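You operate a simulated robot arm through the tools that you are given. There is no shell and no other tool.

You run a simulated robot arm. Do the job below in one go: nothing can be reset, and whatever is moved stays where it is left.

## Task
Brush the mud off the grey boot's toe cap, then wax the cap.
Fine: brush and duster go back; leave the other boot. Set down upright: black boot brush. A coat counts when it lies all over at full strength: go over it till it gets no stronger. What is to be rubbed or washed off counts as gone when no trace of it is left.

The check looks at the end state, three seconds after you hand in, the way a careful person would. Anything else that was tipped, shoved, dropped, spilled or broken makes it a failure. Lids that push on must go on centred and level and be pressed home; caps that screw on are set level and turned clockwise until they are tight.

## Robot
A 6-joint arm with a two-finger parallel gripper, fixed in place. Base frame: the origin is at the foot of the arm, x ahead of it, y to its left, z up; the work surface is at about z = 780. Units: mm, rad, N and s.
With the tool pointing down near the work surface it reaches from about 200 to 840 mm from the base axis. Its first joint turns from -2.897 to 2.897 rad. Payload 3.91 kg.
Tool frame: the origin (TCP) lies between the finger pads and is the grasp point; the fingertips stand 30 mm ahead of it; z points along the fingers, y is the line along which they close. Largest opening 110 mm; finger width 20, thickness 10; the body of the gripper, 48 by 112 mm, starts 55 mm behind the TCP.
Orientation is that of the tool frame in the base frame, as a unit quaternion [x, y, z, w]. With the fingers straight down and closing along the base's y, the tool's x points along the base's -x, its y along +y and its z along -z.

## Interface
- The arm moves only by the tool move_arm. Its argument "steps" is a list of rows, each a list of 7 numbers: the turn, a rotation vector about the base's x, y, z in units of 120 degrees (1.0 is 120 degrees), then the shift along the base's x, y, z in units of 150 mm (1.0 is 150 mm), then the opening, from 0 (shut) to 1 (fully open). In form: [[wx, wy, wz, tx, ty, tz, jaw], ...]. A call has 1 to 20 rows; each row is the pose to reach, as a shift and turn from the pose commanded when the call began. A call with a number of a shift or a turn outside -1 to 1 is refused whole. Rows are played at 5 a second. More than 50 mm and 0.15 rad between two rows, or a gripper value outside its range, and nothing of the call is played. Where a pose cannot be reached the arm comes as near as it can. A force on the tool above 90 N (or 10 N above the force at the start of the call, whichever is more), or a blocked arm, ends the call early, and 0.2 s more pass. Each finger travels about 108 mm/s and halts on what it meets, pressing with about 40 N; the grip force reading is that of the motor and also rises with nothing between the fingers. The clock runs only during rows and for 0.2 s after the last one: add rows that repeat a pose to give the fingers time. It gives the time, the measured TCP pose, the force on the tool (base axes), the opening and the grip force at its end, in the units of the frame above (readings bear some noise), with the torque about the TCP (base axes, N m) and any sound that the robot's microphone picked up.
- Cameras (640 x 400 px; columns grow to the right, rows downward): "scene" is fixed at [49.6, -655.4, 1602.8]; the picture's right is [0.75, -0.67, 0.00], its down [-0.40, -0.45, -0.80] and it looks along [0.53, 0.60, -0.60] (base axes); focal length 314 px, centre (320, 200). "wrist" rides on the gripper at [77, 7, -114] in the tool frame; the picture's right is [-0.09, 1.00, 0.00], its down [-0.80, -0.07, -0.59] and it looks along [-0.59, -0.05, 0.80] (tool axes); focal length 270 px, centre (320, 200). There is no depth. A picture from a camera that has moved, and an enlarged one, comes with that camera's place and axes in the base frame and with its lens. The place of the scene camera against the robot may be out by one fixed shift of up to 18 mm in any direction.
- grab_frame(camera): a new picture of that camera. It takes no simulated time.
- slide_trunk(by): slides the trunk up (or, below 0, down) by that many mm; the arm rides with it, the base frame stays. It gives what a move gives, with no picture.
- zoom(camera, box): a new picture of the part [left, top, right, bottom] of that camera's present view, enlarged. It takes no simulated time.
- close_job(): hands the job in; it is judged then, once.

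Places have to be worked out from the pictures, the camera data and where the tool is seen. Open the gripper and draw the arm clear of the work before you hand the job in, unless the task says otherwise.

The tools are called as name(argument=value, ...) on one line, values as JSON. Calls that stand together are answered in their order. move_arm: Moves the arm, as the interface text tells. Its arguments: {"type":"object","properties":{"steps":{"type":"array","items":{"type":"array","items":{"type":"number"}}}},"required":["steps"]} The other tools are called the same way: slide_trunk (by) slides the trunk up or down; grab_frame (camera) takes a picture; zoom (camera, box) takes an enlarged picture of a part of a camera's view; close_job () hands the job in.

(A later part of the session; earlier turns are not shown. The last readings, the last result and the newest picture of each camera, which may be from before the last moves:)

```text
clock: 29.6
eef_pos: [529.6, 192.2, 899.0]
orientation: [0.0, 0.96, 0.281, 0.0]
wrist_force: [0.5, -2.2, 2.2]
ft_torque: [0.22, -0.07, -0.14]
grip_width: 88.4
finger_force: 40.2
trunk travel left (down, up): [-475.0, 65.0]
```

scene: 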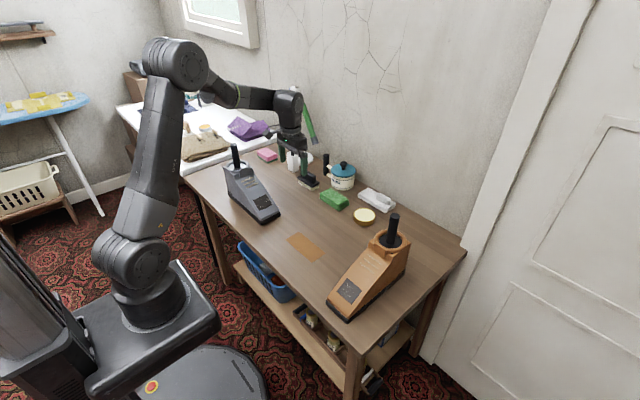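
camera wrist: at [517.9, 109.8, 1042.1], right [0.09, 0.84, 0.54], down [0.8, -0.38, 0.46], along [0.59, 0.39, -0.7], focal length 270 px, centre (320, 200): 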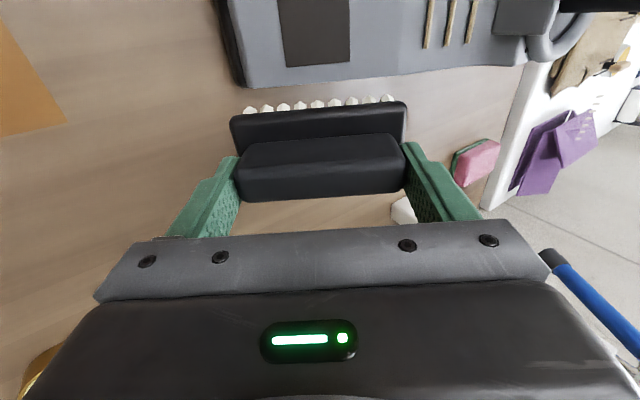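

Contact is about 4 N again. I'll brush on with strokes offset along the slope as well, ending with downhill moves so that friction doesn't push the boot back further.

move_arm(steps=[[0.005, 0, 0, 0, 0.034, 0.0214, 0.5], [0.005, 0, 0, 0.06, 0.034, 0.0214, 0.5], [0.005, 0, 0, 0.12, 0.034, 0.0214, 0.5], [0.005, 0, 0, 0.06, 0.0, -0.0005, 0.5], [0.005, 0, 0, 0, -0.04, -0.026, 0.5], [0.005, 0, 0, -0.06, -0.04, -0.026, 0.5], [0.005, 0, 0, -0.12, -0.04, -0.026, 0.5], [0.005, 0, 0, -0.12, 0.03, 0.018, 0.5], [0.005, 0, 0, -0.06, 0.03, 0.018, 0.5], [0.005, 0, 0, 0, 0.03, 0.018, 0.5], [0.005, 0, 0, 0.06, 0.03, 0.018, 0.5], [0.005, 0, 0, 0.12, 0.03, 0.018, 0.5], [0.005, 0, 0, 0.12, -0.04, -0.026, 0.5], [0.005, 0, 0, 0.06, -0.04, -0.026, 0.5], [0.005, 0, 0, 0, -0.04, -0.026, 0.5], [0.005, 0, 0, -0.06, -0.04, -0.026, 0.5], [0.005, 0, 0, 0, 0, 0, 0.5], [0.005, 0, 0, 0, 0, 0, 0.5]])

move_arm(steps=[[0, 0, 0, 0, -0.088, 0.14, 0.5], [0, 0, 0, 0, -0.177, 0.283, 0.5], [0, 0, 0, 0.2, -0.177, 0.283, 0.5], [0, 0, 0, 0.45, -0.25, 0.283, 0.5], [0, 0, 0, 0.55, -0.25, 0.283, 0.5], [0, 0, 0, 0.55, -0.25, 0.283, 0.5]])

grab_frame(camera="wrist")

zoom(camera="wrist", box=[260, 0, 380, 75])

zoom(camera="scene", box=[200, 120, 320, 230])

```text
clock: 33.4
eef_pos: [529.1, 191.0, 899.4]
orientation: [-0.001, 0.958, 0.286, 0.001]
wrist_force: [0.4, -0.1, -0.6]
ft_torque: [-0.03, -0.04, -0.02]
grip_width: 88.4
finger_force: 39.5
trunk travel left (down, up): [-475.0, 65.0]
```

```text
clock: 34.8
eef_pos: [611.8, 154.2, 942.6]
orientation: [0.0, 0.958, 0.287, 0.0]
wrist_force: [0.7, -0.6, -0.7]
ft_torque: [-0.01, 0.01, 0.0]
grip_width: 88.6
finger_force: 40.1
trunk travel left (down, up): [-475.0, 65.0]
```

```text
taken
camera wrist: at [535.2, 96.9, 1041.8], right [0.09, 0.83, 0.55], down [0.8, -0.39, 0.46], along [0.59, 0.4, -0.7], focal length 270 px, centre (320, 200)
```

wrist: 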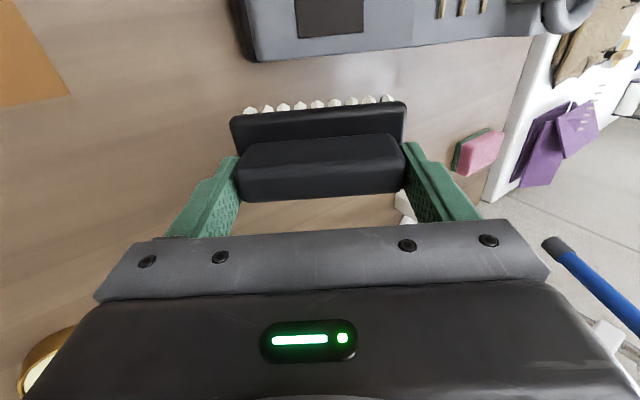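

```text
5.33 times, centred on (320, 38) of wrist
camera zoom: at [535.2, 96.9, 1041.8], right [0.09, 0.83, 0.55], down [0.8, -0.39, 0.46], along [0.59, 0.4, -0.7], focal length 1442 px, centre (320, 1067)
```

zoom: 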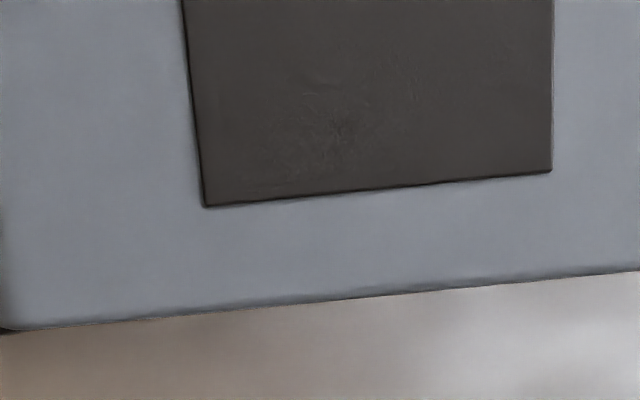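

```text
3.64 times, centred on (260, 175) of scene
camera zoom: at [49.6, -655.4, 1602.8], right [0.75, -0.67, 0.0], down [-0.4, -0.45, -0.8], along [0.53, 0.6, -0.6], focal length 1142 px, centre (538, 291)
```

zoom: 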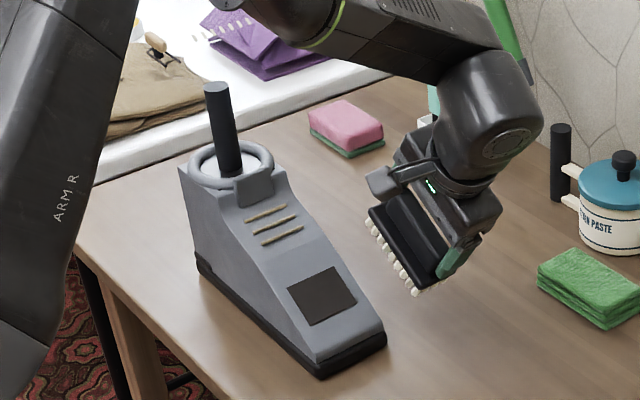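

The streaks seem nearly gone, but the view cuts off half of the cap. I'll shift back and up for a full, close view.

move_arm(steps=[[0, 0, 0, -0.15, 0, 0.1, 0.5], [0, 0, 0, -0.3, 0, 0.2, 0.5], [0, 0, 0, -0.3, 0, 0.2, 0.5]])

zoom(camera="wrist", box=[240, 10, 400, 110])

zoom(camera="scene", box=[253, 188, 279, 214])

```text
clock: 35.6
eef_pos: [567.0, 155.4, 972.9]
orientation: [-0.001, 0.958, 0.287, -0.001]
wrist_force: [-0.9, 0.5, -1.2]
ft_torque: [-0.04, 0.0, -0.02]
grip_width: 88.5
finger_force: 40.2
trunk travel left (down, up): [-475.0, 65.0]
```

```text
4.00 times, centred on (320, 60) of wrist
camera zoom: at [490.3, 98.0, 1071.3], right [0.09, 0.83, 0.55], down [0.8, -0.39, 0.46], along [0.59, 0.4, -0.7], focal length 1081 px, centre (320, 760)
```

zoom: 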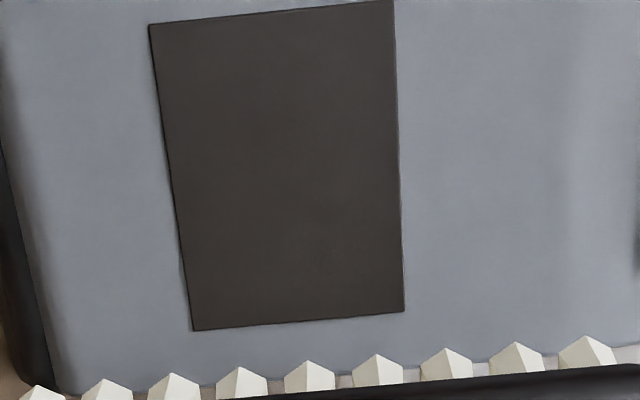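

```text
15.38 times, centred on (266, 201) of scene
camera zoom: at [49.6, -655.4, 1602.8], right [0.75, -0.67, 0.0], down [-0.4, -0.45, -0.8], along [0.53, 0.6, -0.6], focal length 4831 px, centre (1151, 185)
```

zoom: 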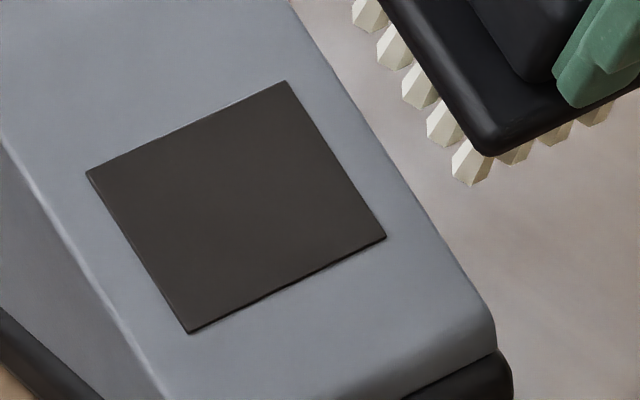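

The cap now looks uniform. I'll take two tighter zooms to be sure that no faint trace remains.

zoom(camera="wrist", box=[275, 10, 345, 54])

zoom(camera="wrist", box=[280, 50, 350, 94])

```text
9.09 times, centred on (310, 32) of wrist
camera zoom: at [490.3, 98.0, 1071.3], right [0.09, 0.83, 0.55], down [0.8, -0.39, 0.46], along [0.59, 0.4, -0.7], focal length 2457 px, centre (411, 1727)
```

zoom: 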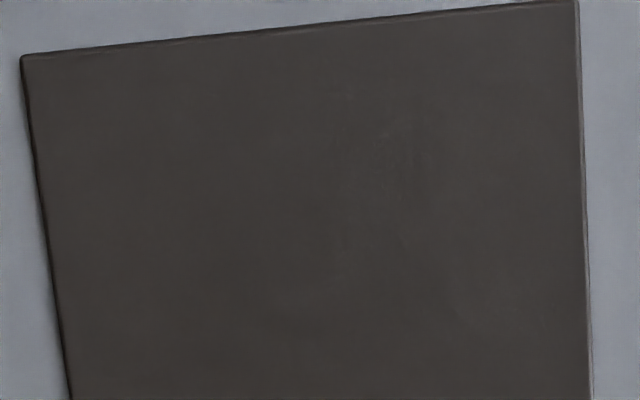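

```text
9.09 times, centred on (315, 72) of wrist
camera zoom: at [490.3, 98.0, 1071.3], right [0.09, 0.83, 0.55], down [0.8, -0.39, 0.46], along [0.59, 0.4, -0.7], focal length 2457 px, centre (366, 1364)
```

zoom: 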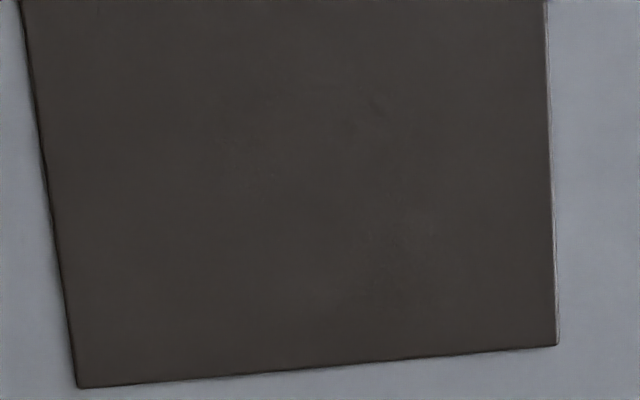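

There may be extremely faint mottling left, so one more gentle pass is cheap insurance. I'll return to the contact pose and check the force first.

move_arm(steps=[[0, 0, 0, -0.125, 0.04, -0.1, 0.5], [0, 0, 0, -0.25, 0.073, -0.2, 0.5], [0, 0, 0, -0.25, 0.19, -0.388, 0.5], [0, 0, 0, -0.25, 0.248, -0.48, 0.5], [0, 0, 0, -0.25, 0.2529, -0.4875, 0.5], [0, 0, 0, -0.25, 0.2529, -0.4875, 0.5]])

```text
clock: 37.0
eef_pos: [530.6, 192.0, 899.9]
orientation: [0.0, 0.958, 0.287, -0.001]
wrist_force: [-0.6, -0.2, -2.2]
ft_torque: [-0.05, 0.01, -0.02]
grip_width: 88.6
finger_force: 39.4
trunk travel left (down, up): [-475.0, 65.0]
```

There's no contact because the boot has moved about 10 mm in +y overall. I'll shift 5 mm uphill to recentre and inch in.

move_arm(steps=[[-0.005, 0, 0, 0, 0.028, 0.018, 0.5], [-0.005, 0, 0, 0, 0.0298, 0.0152, 0.5], [-0.005, 0, 0, 0, 0.0316, 0.0124, 0.5], [-0.005, 0, 0, 0, 0.0316, 0.0124, 0.5]])

```text
clock: 38.0
eef_pos: [529.2, 196.7, 902.1]
orientation: [0.0, 0.96, 0.281, 0.0]
wrist_force: [0.1, -1.9, 2.7]
ft_torque: [0.17, 0.02, 0.01]
grip_width: 88.5
finger_force: 40.4
trunk travel left (down, up): [-475.0, 65.0]
```

Contact is about 4.5 N. I'll run side-to-side strokes here with a slow downhill drift.

move_arm(steps=[[0, 0, 0, 0.06, 0, 0, 0.5], [0, 0, 0, 0.12, -0.003, -0.002, 0.5], [0, 0, 0, 0.06, -0.006, -0.004, 0.5], [0, 0, 0, 0, -0.009, -0.006, 0.5], [0, 0, 0, -0.06, -0.012, -0.008, 0.5], [0, 0, 0, -0.12, -0.015, -0.01, 0.5], [0, 0, 0, -0.06, -0.018, -0.012, 0.5], [0, 0, 0, 0, -0.02, -0.0135, 0.5], [0, 0, 0, 0.06, -0.023, -0.0155, 0.5], [0, 0, 0, 0.12, -0.026, -0.0175, 0.5], [0, 0, 0, 0.06, -0.029, -0.0195, 0.5], [0, 0, 0, 0, -0.032, -0.0215, 0.5], [0, 0, 0, -0.06, -0.035, -0.0235, 0.5], [0, 0, 0, -0.12, -0.038, -0.0255, 0.5], [0, 0, 0, -0.06, -0.041, -0.0275, 0.5], [0, 0, 0, 0, -0.044, -0.0295, 0.5], [0, 0, 0, 0, -0.044, -0.0295, 0.5]])

move_arm(steps=[[0, 0, 0, 0, -0.088, 0.14, 0.5], [0, 0, 0, 0.1, -0.177, 0.283, 0.5], [0, 0, 0, 0.25, -0.22, 0.4, 0.5], [0, 0, 0, 0.25, -0.22, 0.5, 0.5], [0, 0, 0, 0.25, -0.22, 0.5, 0.5]])

zoom(camera="wrist", box=[240, 10, 400, 110])

zoom(camera="scene", box=[200, 120, 320, 230])

```text
clock: 41.6
eef_pos: [528.8, 188.8, 897.4]
orientation: [0.0, 0.959, 0.282, 0.0]
wrist_force: [-0.6, -0.2, -2.5]
ft_torque: [-0.05, 0.0, 0.04]
grip_width: 88.6
finger_force: 40.2
trunk travel left (down, up): [-475.0, 65.0]
```

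```text
clock: 42.8
eef_pos: [566.0, 156.8, 973.8]
orientation: [0.0, 0.959, 0.282, 0.0]
wrist_force: [0.8, -0.8, -0.9]
ft_torque: [-0.04, -0.02, 0.03]
grip_width: 88.8
finger_force: 39.7
trunk travel left (down, up): [-475.0, 65.0]
```

```text
4.00 times, centred on (320, 60) of wrist
camera zoom: at [489.0, 100.4, 1072.8], right [0.09, 0.84, 0.54], down [0.8, -0.38, 0.46], along [0.59, 0.39, -0.7], focal length 1081 px, centre (320, 760)
```

zoom: 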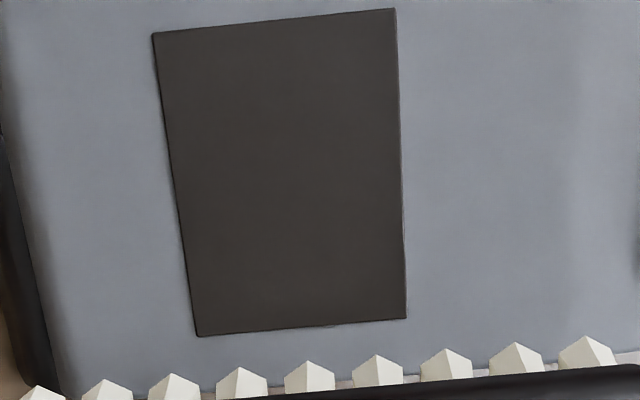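

```text
3.64 times, centred on (260, 175) of scene
camera zoom: at [49.6, -655.4, 1602.8], right [0.75, -0.67, 0.0], down [-0.4, -0.45, -0.8], along [0.53, 0.6, -0.6], focal length 1142 px, centre (538, 291)
```

zoom: 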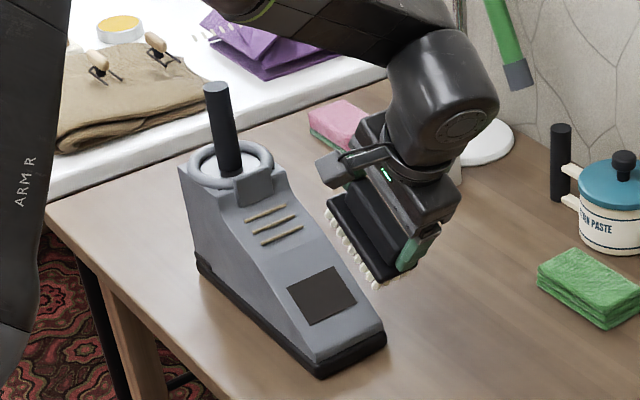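

The cap is clean; I'll zoom on one tiny speck at its +x edge to make sure.

zoom(camera="wrist", box=[285, 60, 345, 98])

zoom(camera="scene", box=[253, 188, 279, 214])

```text
10.53 times, centred on (315, 79) of wrist
camera zoom: at [489.0, 100.4, 1072.8], right [0.09, 0.84, 0.54], down [0.8, -0.38, 0.46], along [0.59, 0.39, -0.7], focal length 2845 px, centre (373, 1474)
```

zoom: 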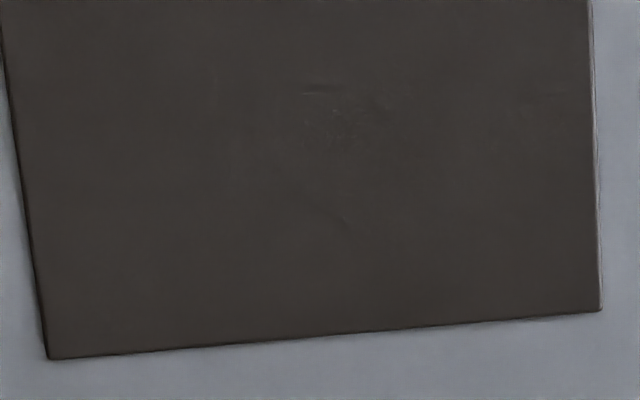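

```text
15.38 times, centred on (266, 201) of scene
camera zoom: at [49.6, -655.4, 1602.8], right [0.75, -0.67, 0.0], down [-0.4, -0.45, -0.8], along [0.53, 0.6, -0.6], focal length 4831 px, centre (1151, 185)
```

zoom: 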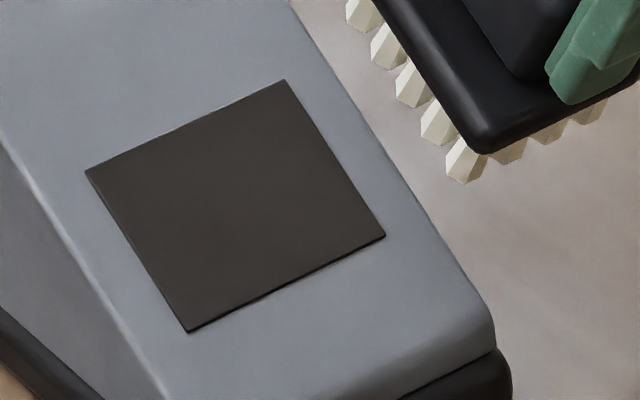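

Those faint patterns vary between frames, so they are picture noise and the mud is gone. I'll level the brush and carry it back toward its place.

move_arm(steps=[[-0.05, 0, 0, 0.15, 0.07, 0.04, 0.5], [-0.1, 0, 0, 0.3, 0.14, 0.04, 0.5], [-0.15, 0, 0, 0.45, 0.21, 0.04, 0.5], [-0.2, 0, 0, 0.6, 0.28, 0.04, 0.5], [-0.25, 0, 0, 0.75, 0.35, 0.04, 0.5], [-0.273, 0, 0, 0.893, 0.42, 0.04, 0.5], [-0.273, 0, 0, 0.893, 0.42, 0.04, 0.5]])

```text
clock: 44.4
eef_pos: [698.6, 218.5, 978.4]
orientation: [0.0, 1.0, -0.001, 0.0]
wrist_force: [0.3, 1.0, -0.8]
ft_torque: [0.03, 0.01, 0.06]
grip_width: 88.3
finger_force: 39.8
trunk travel left (down, up): [-475.0, 65.0]
```

It's level at (699, 219, 978). Next I move over the brush's original spot (802, 271), about 35 mm above set-down height.

move_arm(steps=[[0, 0, 0, 0.2, 0.1, -0.1, 0.5], [0, 0, 0, 0.4, 0.2, -0.25, 0.5], [0, 0, 0, 0.6, 0.3, -0.4, 0.5], [0, 0, 0, 0.689, 0.35, -0.55, 0.5], [0, 0, 0, 0.689, 0.35, -0.656, 0.5], [0, 0, 0, 0.689, 0.35, -0.656, 0.5]])

grab_frame(camera="wrist")

zoom(camera="scene", box=[270, 140, 360, 210])

```text
clock: 45.8
eef_pos: [803.1, 273.5, 880.7]
orientation: [0.0, 1.0, 0.0, 0.001]
wrist_force: [0.4, 0.5, -0.7]
ft_torque: [-0.01, -0.03, -0.01]
grip_width: 88.5
finger_force: 40.2
trunk travel left (down, up): [-475.0, 65.0]
```

```text
taken
camera wrist: at [725.5, 278.7, 994.5], right [0.09, 1.0, 0.0], down [0.8, -0.07, 0.59], along [0.59, -0.05, -0.8], focal length 270 px, centre (320, 200)
```

wrist: 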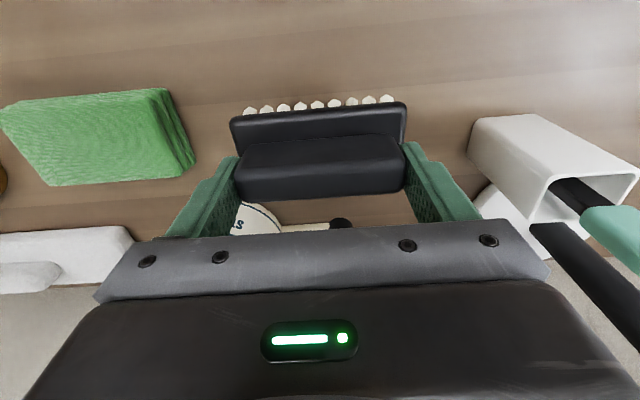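

```text
5.71 times, centred on (315, 175) of scene
camera zoom: at [49.6, -655.4, 1602.8], right [0.75, -0.67, 0.0], down [-0.4, -0.45, -0.8], along [0.53, 0.6, -0.6], focal length 1794 px, centre (349, 343)
```

zoom: 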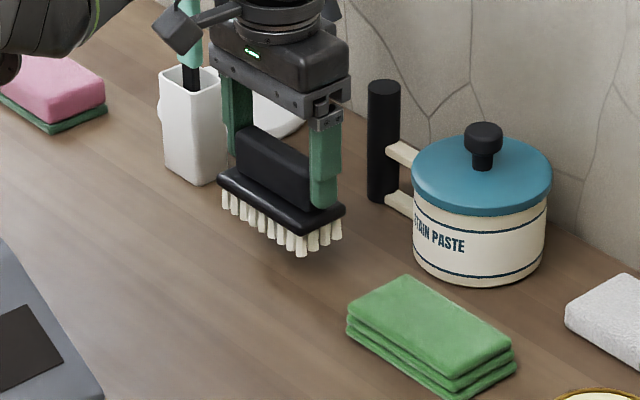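

I'll lower it gently to the table, watching the force.

move_arm(steps=[[0, 0, 0, -0.005, -0.01, -0.1, 0.5], [0, 0, 0, -0.005, -0.01, -0.18, 0.5], [0, 0, 0, -0.005, -0.01, -0.21, 0.5], [0, 0, 0, -0.005, -0.01, -0.22, 0.5], [0, 0, 0, -0.005, -0.01, -0.22, 0.5]])

```text
clock: 47.0
eef_pos: [802.4, 270.6, 848.2]
orientation: [0.001, 1.0, -0.001, 0.002]
wrist_force: [1.2, -0.4, 7.1]
ft_torque: [-0.39, 0.14, 0.03]
grip_width: 88.3
finger_force: 39.3
trunk travel left (down, up): [-475.0, 65.0]
```

It's in contact at about 8 N, with the -y end touching first. I'll ease up 0.5 mm and open the fingers slowly so that it settles on its bristles.

move_arm(steps=[[0, 0, 0, 0, 0, 0.003, 0.5], [0, 0, 0, 0, 0, 0.003, 0.85], [0, 0, 0, 0, 0, 0.003, 1], [0, 0, 0, 0, 0, 0.003, 1], [0, 0, 0, 0, 0, 0.003, 1]])

move_arm(steps=[[0, 0, 0, 0, 0, 0.05, 1], [0, 0, 0, 0, 0, 0.2, 1], [0, 0, 0, 0, 0, 0.4, 1], [0, 0, 0, -0.05, 0, 0.6, 1], [0, 0, 0, -0.05, 0, 0.6, 1]])

grab_frame(camera="wrist")

zoom(camera="scene", box=[250, 110, 400, 220])

```text
clock: 48.2
eef_pos: [803.8, 271.8, 847.8]
orientation: [0.0, 1.0, 0.0, 0.0]
wrist_force: [0.3, -0.9, 1.1]
ft_torque: [0.03, -0.03, -0.01]
grip_width: 109.8
finger_force: 0.0
trunk travel left (down, up): [-475.0, 65.0]
```

```text
clock: 49.4
eef_pos: [795.7, 273.6, 938.7]
orientation: [0.0, 1.0, -0.001, 0.0]
wrist_force: [-0.4, 0.6, -0.1]
ft_torque: [0.0, -0.01, -0.02]
grip_width: 109.9
finger_force: 0.0
trunk travel left (down, up): [-475.0, 65.0]
```

```text
taken
camera wrist: at [718.2, 280.6, 1051.4], right [0.09, 1.0, 0.0], down [0.8, -0.07, 0.59], along [0.59, -0.05, -0.8], focal length 270 px, centre (320, 200)
```

wrist: 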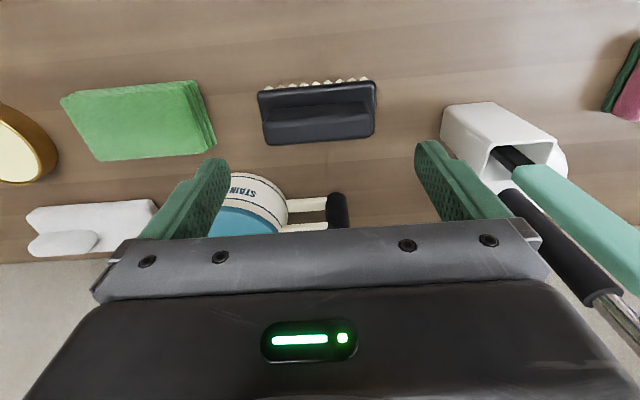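

```text
3.64 times, centred on (325, 165) of scene
camera zoom: at [49.6, -655.4, 1602.8], right [0.75, -0.67, 0.0], down [-0.4, -0.45, -0.8], along [0.53, 0.6, -0.6], focal length 1142 px, centre (302, 327)
```

zoom: 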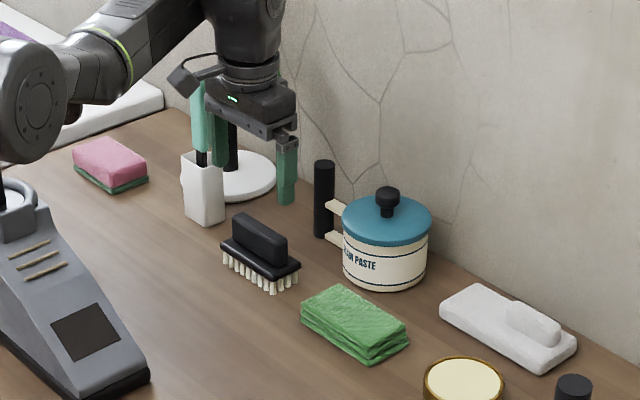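

The brush is back upright in its place. The duster measures about x 769–832, y 41–156 and 23 mm thick. I'll move right to inspect it and the wax tin from closer.

move_arm(steps=[[0, 0, 0, -0.1, -0.25, 0, 1], [0, 0, 0, -0.1, -0.5, 0, 1], [0, 0, 0, -0.1, -0.75, 0, 1], [0, 0, 0, -0.1, -1, 0, 1]])

move_arm(steps=[[0, 0, 0, 0, -0.3, 0, 1], [0, 0, 0, 0, -0.6, 0, 1], [0, 0, 0, 0, -0.8, 0, 1], [0, 0, 0, 0, -0.8, 0, 1]])

grab_frame(camera="wrist")

zoom(camera="wrist", box=[180, 70, 340, 170])

zoom(camera="wrist", box=[310, 50, 510, 175])

zoom(camera="scene", box=[320, 180, 400, 235])

```text
clock: 50.4
eef_pos: [781.0, 123.2, 936.6]
orientation: [0.0, 1.0, 0.0, 0.0]
wrist_force: [0.2, 0.0, 0.1]
ft_torque: [0.0, -0.02, 0.01]
grip_width: 109.9
finger_force: 0.1
trunk travel left (down, up): [-475.0, 65.0]
```

```text
clock: 51.4
eef_pos: [780.0, 0.1, 936.5]
orientation: [-0.002, 1.0, -0.001, 0.0]
wrist_force: [-0.9, 0.0, 0.2]
ft_torque: [0.0, 0.0, -0.02]
grip_width: 110.0
finger_force: 0.0
trunk travel left (down, up): [-475.0, 65.0]
```

```text
taken
camera wrist: at [704.0, 7.1, 1049.9], right [0.09, 1.0, 0.0], down [0.8, -0.07, 0.59], along [0.59, -0.05, -0.8], focal length 270 px, centre (320, 200)
```

wrist: 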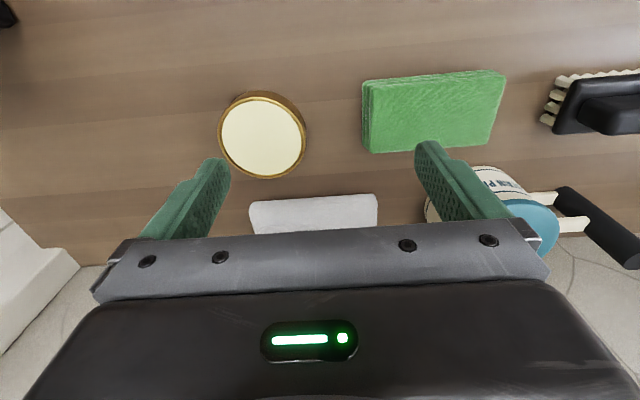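

```text
4.00 times, centred on (260, 120) of wrist
camera zoom: at [704.0, 7.1, 1049.9], right [0.09, 1.0, 0.0], down [0.8, -0.07, 0.59], along [0.59, -0.05, -0.8], focal length 1081 px, centre (560, 520)
```

zoom: 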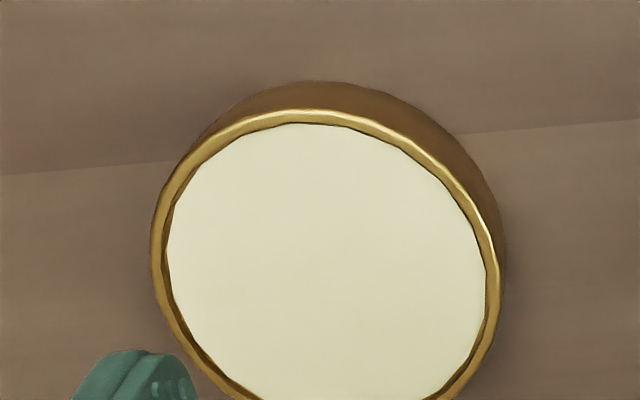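

```text
3.20 times, centred on (410, 112) of wrist
camera zoom: at [704.0, 7.1, 1049.9], right [0.09, 1.0, 0.0], down [0.8, -0.07, 0.59], along [0.59, -0.05, -0.8], focal length 865 px, centre (32, 480)
```

zoom: 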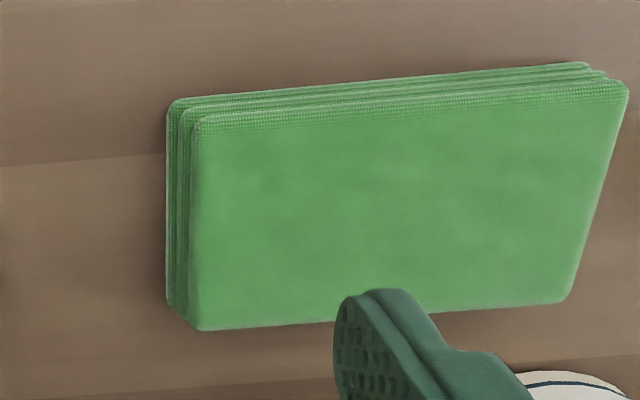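

```text
7.27 times, centred on (360, 208) of scene
camera zoom: at [49.6, -655.4, 1602.8], right [0.75, -0.67, 0.0], down [-0.4, -0.45, -0.8], along [0.53, 0.6, -0.6], focal length 2284 px, centre (29, 146)
```

zoom: 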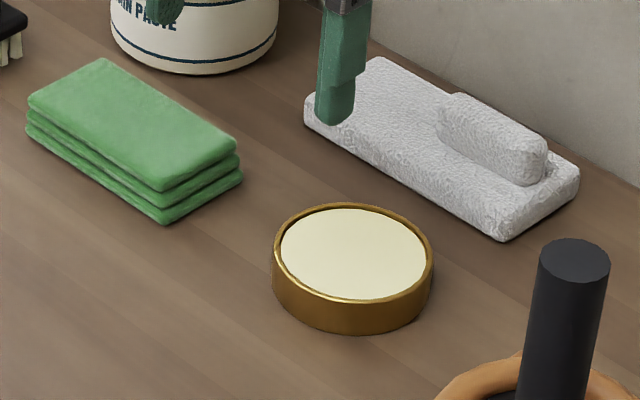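

The tin's wax (cream) lies a few mm below its rim, with the tin centred near (804, -58), about 85 mm across. Before picking a duster, I'll look closely at the white item with a knob to tell which of the two is the duster.

zoom(camera="scene", box=[350, 180, 404, 216])

zoom(camera="scene", box=[315, 180, 357, 212])

zoom(camera="scene", box=[230, 230, 400, 370])

zoom(camera="scene", box=[240, 130, 330, 190])

```text
11.11 times, centred on (377, 198) of scene
camera zoom: at [49.6, -655.4, 1602.8], right [0.75, -0.67, 0.0], down [-0.4, -0.45, -0.8], along [0.53, 0.6, -0.6], focal length 3489 px, centre (-313, 222)
```

zoom: 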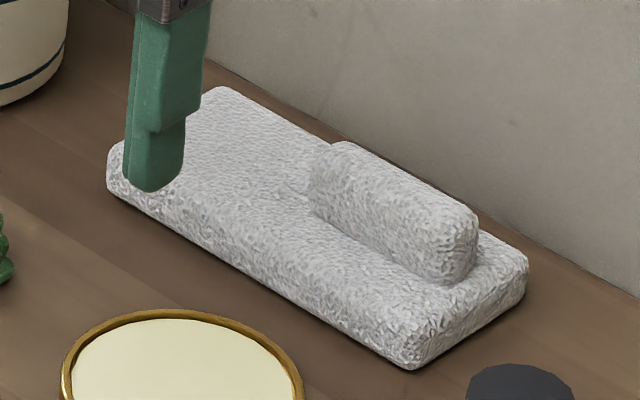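

```text
12.50 times, centred on (336, 196) of scene
camera zoom: at [49.6, -655.4, 1602.8], right [0.75, -0.67, 0.0], down [-0.4, -0.45, -0.8], along [0.53, 0.6, -0.6], focal length 3925 px, centre (120, 250)
```

zoom: 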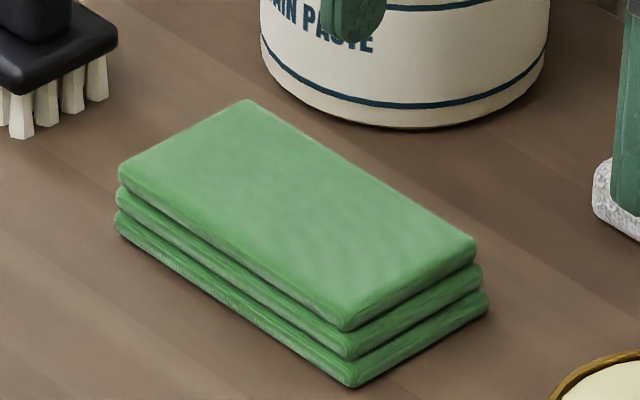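

```text
2.86 times, centred on (315, 300) of scene
camera zoom: at [49.6, -655.4, 1602.8], right [0.75, -0.67, 0.0], down [-0.4, -0.45, -0.8], along [0.53, 0.6, -0.6], focal length 897 px, centre (334, -86)
```

zoom: 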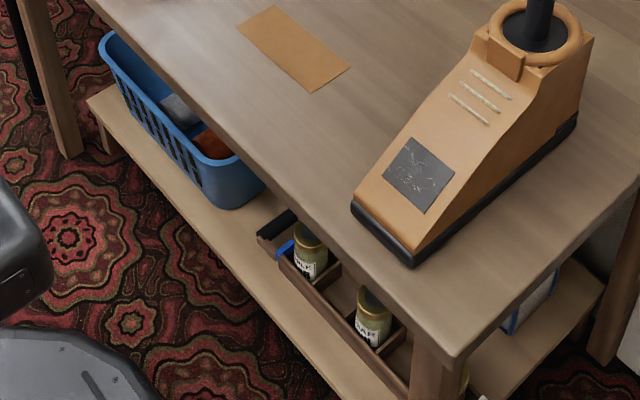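

```text
6.67 times, centred on (285, 160) of scene
camera zoom: at [49.6, -655.4, 1602.8], right [0.75, -0.67, 0.0], down [-0.4, -0.45, -0.8], along [0.53, 0.6, -0.6], focal length 2093 px, centre (553, 467)
```

zoom: 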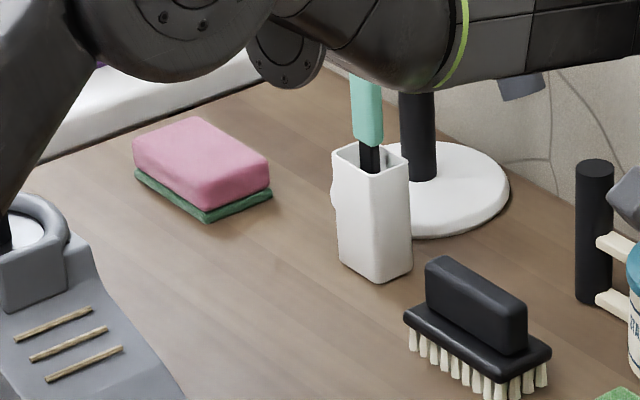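

The green item is a smooth folded cloth in three layers, lying in one row with the brush and tin at x≈802, so it is the duster. It is too long (115 mm) to grip along y, so I'll turn the gripper 90° to close across its 64 mm width and hover above it.

move_arm(steps=[[0, 0, 0.068, 0.01, 0.05, 0, 1], [0, 0, 0.136, 0.025, 0.1, 0, 1], [0, 0, 0.204, 0.04, 0.16, 0, 1], [0, 0, 0.272, 0.05, 0.22, 0, 1], [0, 0, 0.34, 0.06, 0.28, 0, 1], [0, 0, 0.408, 0.075, 0.34, 0, 1], [0, 0, 0.476, 0.09, 0.4, 0, 1], [0, 0, 0.544, 0.1, 0.46, 0, 1], [0, 0, 0.612, 0.115, 0.52, 0, 1], [0, 0, 0.68, 0.13, 0.56, 0, 1], [0, 0, 0.75, 0.137, 0.587, -0.1, 1], [0, 0, 0.75, 0.137, 0.587, -0.2, 1], [0, 0, 0.75, 0.137, 0.587, -0.2, 1]])

grab_frame(camera="wrist")

grab_frame(camera="scene")

```text
clock: 54.2
eef_pos: [801.1, 88.8, 907.3]
orientation: [0.708, -0.706, 0.0, 0.0]
wrist_force: [-1.5, 0.0, 0.4]
ft_torque: [0.01, -0.02, 0.04]
grip_width: 110.3
finger_force: 0.1
trunk travel left (down, up): [-475.0, 65.0]
```

```text
taken
camera wrist: at [794.6, 12.3, 1020.9], right [-1.0, 0.09, 0.0], down [0.07, 0.8, 0.59], along [0.05, 0.59, -0.8], focal length 270 px, centre (320, 200)
```

wrist: 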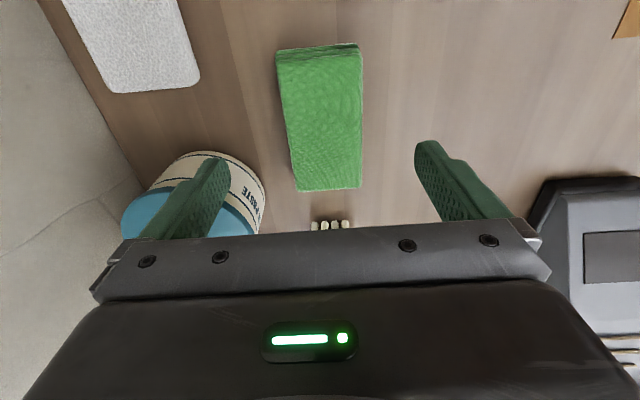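

```text
taken
```

scene: 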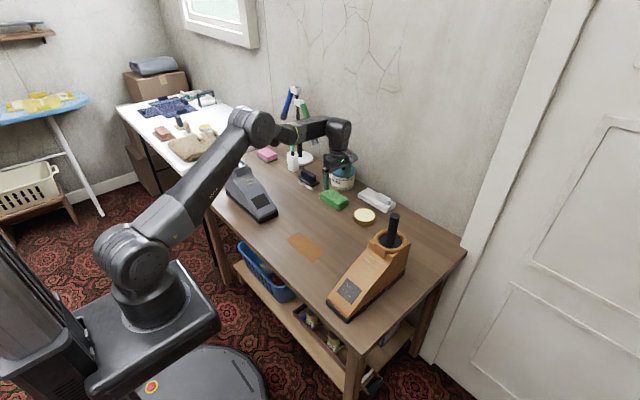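

The duster's top spans x 768–830 and y 42–160, aligned with the gripper, and the pot is clear. I'll lower so the fingertips stop about 7 mm above the table, then close.

move_arm(steps=[[0, 0, 0, -0.012, 0, -0.15, 1], [0, 0, 0, -0.012, 0, -0.3, 1], [0, 0, 0, -0.012, 0, -0.45, 1], [0, 0, 0, -0.012, 0, -0.55, 1], [0, 0, 0, -0.012, 0, -0.6, 1], [0, 0, 0, -0.012, 0, -0.6, 1]])

zoom(camera="scene", box=[300, 150, 400, 225])

grab_frame(camera="wrist")

```text
clock: 55.6
eef_pos: [799.6, 87.9, 817.2]
orientation: [-0.707, 0.707, 0.0, 0.0]
wrist_force: [-0.4, -0.3, 0.5]
ft_torque: [-0.02, -0.03, -0.01]
grip_width: 110.2
finger_force: 0.0
trunk travel left (down, up): [-475.0, 65.0]
```

```text
5.33 times, centred on (350, 188) of scene
camera zoom: at [49.6, -655.4, 1602.8], right [0.75, -0.67, 0.0], down [-0.4, -0.45, -0.8], along [0.53, 0.6, -0.6], focal length 1675 px, centre (160, 267)
```

zoom: 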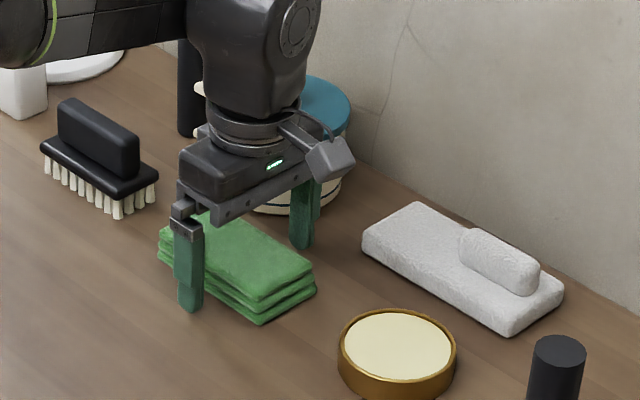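

```text
taken
camera wrist: at [793.5, 11.5, 930.5], right [-1.0, 0.09, 0.0], down [0.07, 0.8, 0.59], along [0.05, 0.59, -0.8], focal length 270 px, centre (320, 200)
```

wrist: 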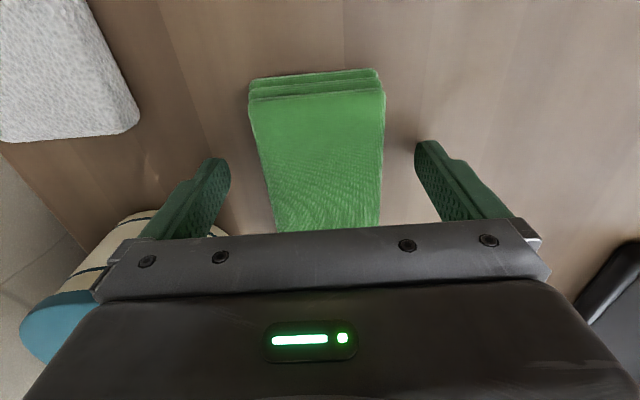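

The fingers straddle the duster, clear of the pot and the white cloth. Closing now.

move_arm(steps=[[0, 0, 0, 0, 0, 0, 0.7], [0, 0, 0, 0, 0, 0, 0.4], [0, 0, 0, 0, 0, 0, 0.3], [0, 0, 0, 0, 0, 0, 0.3], [0, 0, 0, 0, 0, 0, 0.3]])

grab_frame(camera="wrist")

```text
clock: 56.8
eef_pos: [799.6, 88.5, 816.5]
orientation: [0.707, -0.707, 0.001, 0.0]
wrist_force: [0.2, 0.2, 0.6]
ft_torque: [0.02, 0.06, -0.02]
grip_width: 65.0
finger_force: 39.8
trunk travel left (down, up): [-475.0, 65.0]
```

```text
taken
camera wrist: at [793.4, 11.5, 930.7], right [-1.0, 0.09, 0.0], down [0.07, 0.8, 0.59], along [0.05, 0.59, -0.8], focal length 270 px, centre (320, 200)
```

wrist: 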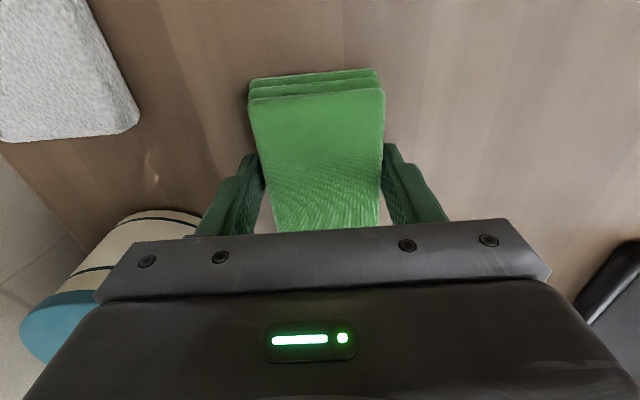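

The duster is gripped at 65 mm. I'll lift it, carry it over the tin and tilt it 12° so that its near end points down into the tin.

move_arm(steps=[[0, 0, 0, 0, 0, 0.1, 0.3], [0, 0, 0, 0, 0, 0.3, 0.3], [0, 0, 0, 0, 0, 0.5, 0.3], [0, 0, 0, 0.01, -0.2, 0.5, 0.3], [0.025, 0, 0, 0.02, -0.4, 0.5, 0.3], [0.05, 0, 0, 0.03, -0.6, 0.5, 0.3], [0.1, 0, 0, 0.03, -0.755, 0.5, 0.3], [0.1, 0, 0, 0.03, -0.755, 0.5, 0.3]])

grab_frame(camera="wrist")

zoom(camera="scene", box=[310, 150, 410, 230])

```text
clock: 58.6
eef_pos: [804.4, -24.5, 891.7]
orientation: [0.704, -0.702, -0.074, -0.074]
wrist_force: [0.9, 0.2, -0.4]
ft_torque: [0.01, 0.0, 0.0]
grip_width: 64.8
finger_force: 39.9
trunk travel left (down, up): [-475.0, 65.0]
```

```text
taken
camera wrist: at [797.2, -123.7, 986.5], right [-1.0, 0.08, 0.02], down [0.07, 0.66, 0.75], along [0.05, 0.75, -0.66], focal length 270 px, centre (320, 200)
```

wrist: 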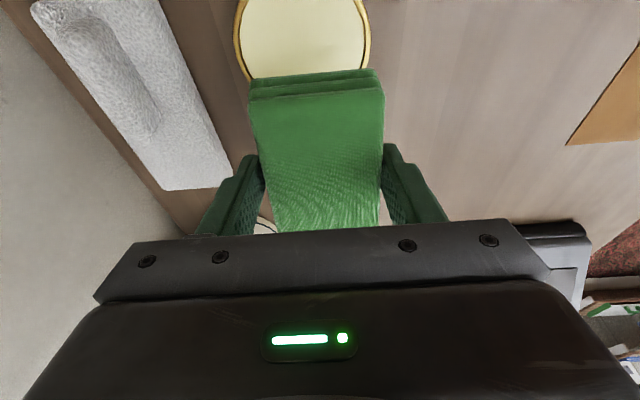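

```text
5.00 times, centred on (360, 190) of scene
camera zoom: at [49.6, -655.4, 1602.8], right [0.75, -0.67, 0.0], down [-0.4, -0.45, -0.8], along [0.53, 0.6, -0.6], focal length 1570 px, centre (120, 250)
```

zoom: 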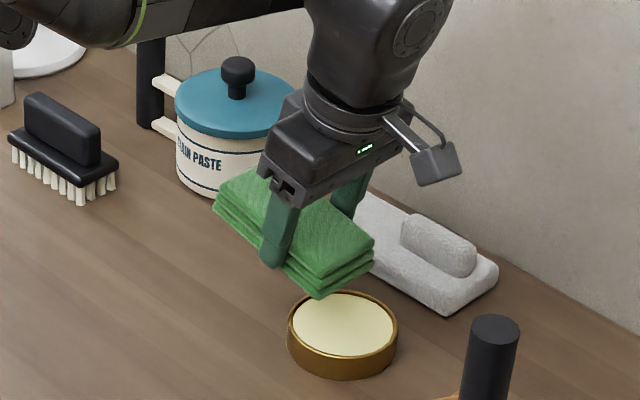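

The duster's low edge lines up over the tin's middle. I'll lower it 40 mm and then inch down onto the wax.

move_arm(steps=[[0, 0, 0, 0.008, 0, -0.1, 0.3], [0, 0, 0, 0.008, 0, -0.2, 0.3], [0, 0, 0, 0.008, 0, -0.26, 0.3], [0, 0, 0, 0.008, 0, -0.27, 0.3], [0, 0, 0, 0.008, 0, -0.27, 0.3]])

zoom(camera="scene", box=[330, 170, 400, 225])

zoom(camera="wrist", box=[220, 0, 400, 112])

```text
clock: 59.8
eef_pos: [804.5, -24.3, 851.8]
orientation: [-0.703, 0.703, 0.075, 0.073]
wrist_force: [0.0, -0.7, -0.5]
ft_torque: [0.0, 0.0, 0.02]
grip_width: 64.8
finger_force: 40.3
trunk travel left (down, up): [-475.0, 65.0]
```

```text
7.27 times, centred on (365, 198) of scene
camera zoom: at [49.6, -655.4, 1602.8], right [0.75, -0.67, 0.0], down [-0.4, -0.45, -0.8], along [0.53, 0.6, -0.6], focal length 2284 px, centre (-7, 218)
```

zoom: 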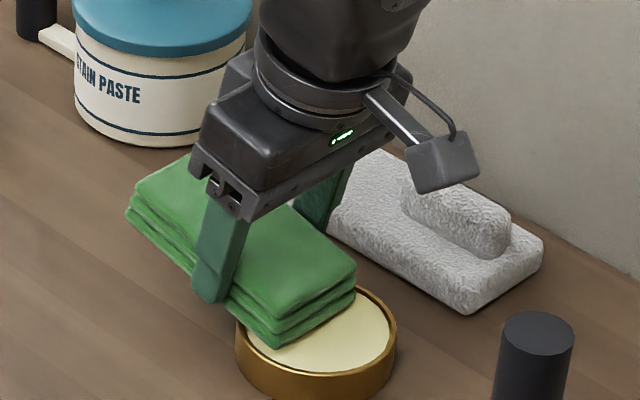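

```text
3.56 times, centred on (310, 56) of wrist
camera zoom: at [798.3, -123.0, 946.4], right [-1.0, 0.09, 0.02], down [0.07, 0.66, 0.75], along [0.05, 0.75, -0.66], focal length 961 px, centre (356, 712)
```

zoom: 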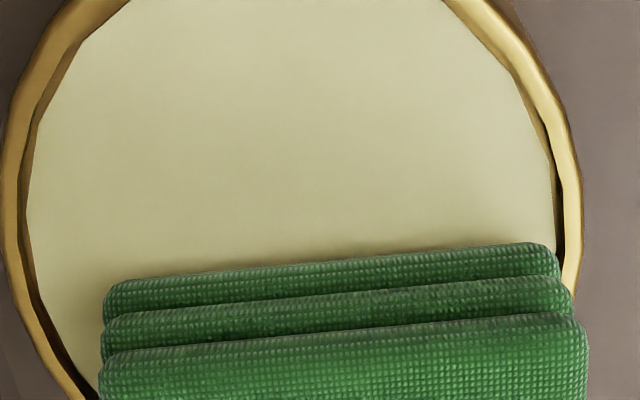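

The low edge hovers just above the wax but sits 5 mm toward -x and 8 mm toward +y of the tin's centre. I'll recentre and inch down.

move_arm(steps=[[0, 0, 0, 0.035, -0.055, 0.01, 0.3], [0, 0, 0, 0.035, -0.055, -0.01, 0.3], [0, 0, 0, 0.035, -0.055, -0.02, 0.3], [0, 0, 0, 0.035, -0.055, -0.027, 0.3], [0, 0, 0, 0.035, -0.055, -0.027, 0.3]])

zoom(camera="wrist", box=[220, 0, 400, 112])

```text
clock: 61.0
eef_pos: [810.5, -30.5, 848.9]
orientation: [0.704, -0.703, -0.073, -0.074]
wrist_force: [-0.6, 1.3, 5.4]
ft_torque: [-0.18, 0.17, 0.01]
grip_width: 64.8
finger_force: 40.6
trunk travel left (down, up): [-475.0, 65.0]
```

```text
3.56 times, centred on (310, 56) of wrist
camera zoom: at [803.8, -130.5, 943.4], right [-1.0, 0.09, 0.02], down [0.07, 0.66, 0.75], along [0.05, 0.75, -0.66], focal length 961 px, centre (356, 712)
```

zoom: 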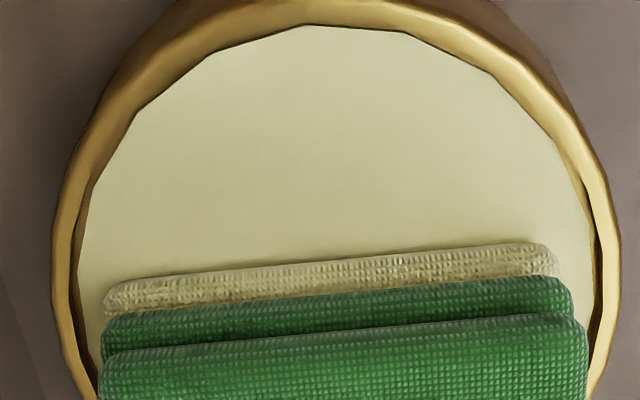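

The duster's bottom layer has taken on the wax colour, so it's loaded. I'll lift straight up and carry it over the open table toward the grey boot.

move_arm(steps=[[0, 0, 0, 0, 0, 0.1, 0.3], [0, 0, 0, 0, 0, 0.3, 0.3], [0, 0, 0, 0, 0, 0.55, 0.3], [0, 0, 0, -0.2, 0.15, 0.65, 0.3], [0, 0, 0, -0.4, 0.3, 0.65, 0.3], [0, 0, 0, -0.6, 0.45, 0.65, 0.3], [0, 0, 0, -0.8, 0.6, 0.65, 0.3], [0, 0, 0, -1, 0.733, 0.65, 0.3]])

zoom(camera="scene", box=[240, 130, 400, 230])

```text
clock: 62.8
eef_pos: [660.4, 77.6, 944.3]
orientation: [0.704, -0.703, -0.074, -0.073]
wrist_force: [0.1, 0.6, -0.8]
ft_torque: [-0.01, 0.01, 0.01]
grip_width: 65.0
finger_force: 40.2
trunk travel left (down, up): [-475.0, 65.0]
```

```text
4.00 times, centred on (320, 180) of scene
camera zoom: at [49.6, -655.4, 1602.8], right [0.75, -0.67, 0.0], down [-0.4, -0.45, -0.8], along [0.53, 0.6, -0.6], focal length 1256 px, centre (320, 280)
```

zoom: 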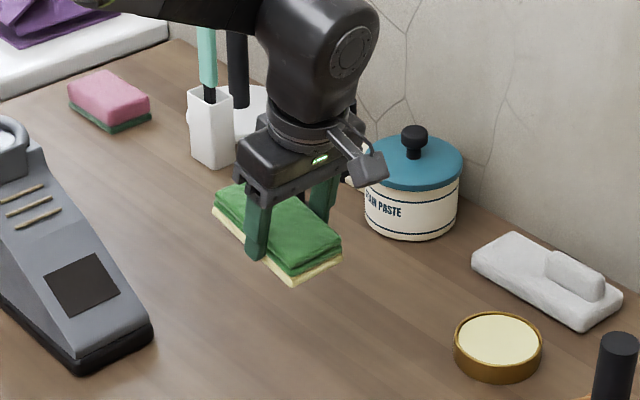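

The whole bottom layer is now waxed. I'll move to hover above the cap and tilt to its slope of about 32.5°.

move_arm(steps=[[0.02, 0, 0, -0.15, 0.1, 0, 0.3], [0.045, 0, 0, -0.3, 0.22, 0, 0.3], [0.07, 0, 0, -0.45, 0.34, 0, 0.3], [0.1, 0, 0, -0.6, 0.46, 0, 0.3], [0.13, 0, 0, -0.75, 0.58, 0, 0.3], [0.171, 0, 0, -0.889, 0.683, -0.1, 0.3], [0.171, 0, 0, -0.889, 0.683, -0.1, 0.3]])

grab_frame(camera="wrist")

zoom(camera="scene", box=[210, 140, 330, 230])

```text
clock: 64.4
eef_pos: [526.5, 183.2, 928.7]
orientation: [0.679, -0.679, -0.198, -0.198]
wrist_force: [-1.1, -0.9, -0.4]
ft_torque: [-0.05, -0.02, -0.02]
grip_width: 65.0
finger_force: 39.7
trunk travel left (down, up): [-475.0, 65.0]
```

```text
taken
camera wrist: at [520.4, 56.3, 982.8], right [-1.0, 0.07, 0.05], down [0.07, 0.36, 0.93], along [0.05, 0.93, -0.36], focal length 270 px, centre (320, 200)
```

wrist: 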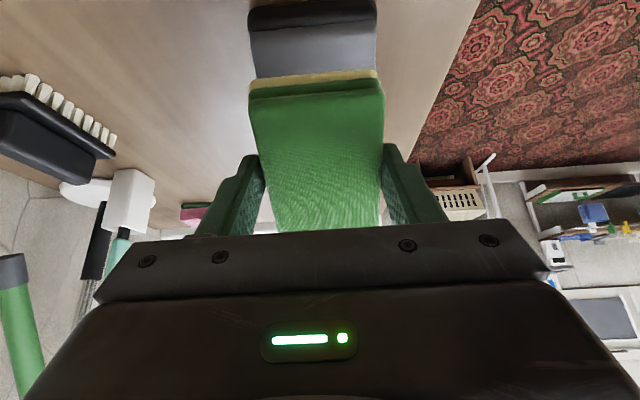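

```text
4.44 times, centred on (270, 185) of scene
camera zoom: at [49.6, -655.4, 1602.8], right [0.75, -0.67, 0.0], down [-0.4, -0.45, -0.8], along [0.53, 0.6, -0.6], focal length 1396 px, centre (542, 267)
```

zoom: 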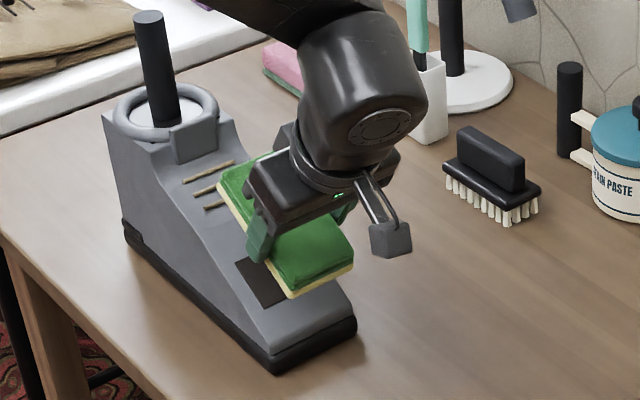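

The duster is aligned with the boot and parallel to the slope, about 58 mm off the cap. I'll shift 9 mm downhill to keep clear of the laces and approach 50 mm along the normal.

move_arm(steps=[[0, 0, 0, 0.004, -0.051, -0.032, 0.3], [0, 0, 0, 0.004, 0.0385, -0.1725, 0.3], [0, 0, 0, 0.004, 0.11, -0.285, 0.3], [0, 0, 0, 0.004, 0.128, -0.313, 0.3], [0, 0, 0, 0.004, 0.128, -0.313, 0.3]])

zoom(camera="scene", box=[220, 150, 310, 225])

grab_frame(camera="wrist")

```text
clock: 65.6
eef_pos: [528.3, 199.7, 882.0]
orientation: [-0.679, 0.679, 0.198, 0.198]
wrist_force: [0.1, -0.2, 0.5]
ft_torque: [-0.02, -0.01, 0.02]
grip_width: 64.9
finger_force: 39.5
trunk travel left (down, up): [-475.0, 65.0]
```

```text
5.33 times, centred on (265, 188) of scene
camera zoom: at [49.6, -655.4, 1602.8], right [0.75, -0.67, 0.0], down [-0.4, -0.45, -0.8], along [0.53, 0.6, -0.6], focal length 1675 px, centre (613, 267)
```

zoom: 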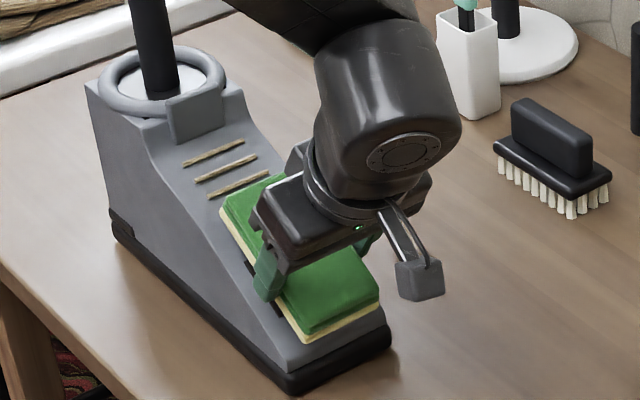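

```text
taken
camera wrist: at [521.1, 74.0, 937.2], right [-1.0, 0.07, 0.05], down [0.07, 0.36, 0.93], along [0.05, 0.93, -0.36], focal length 270 px, centre (320, 200)
```

wrist: 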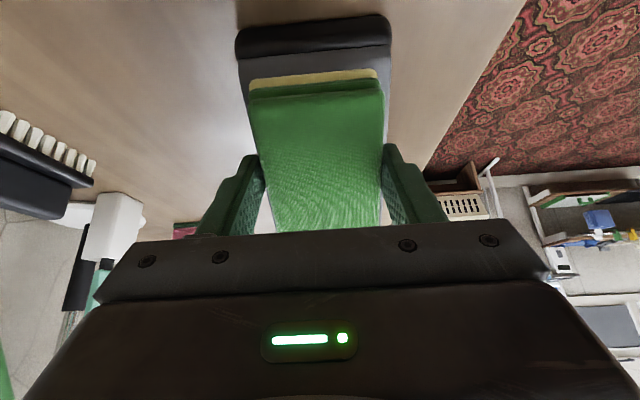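

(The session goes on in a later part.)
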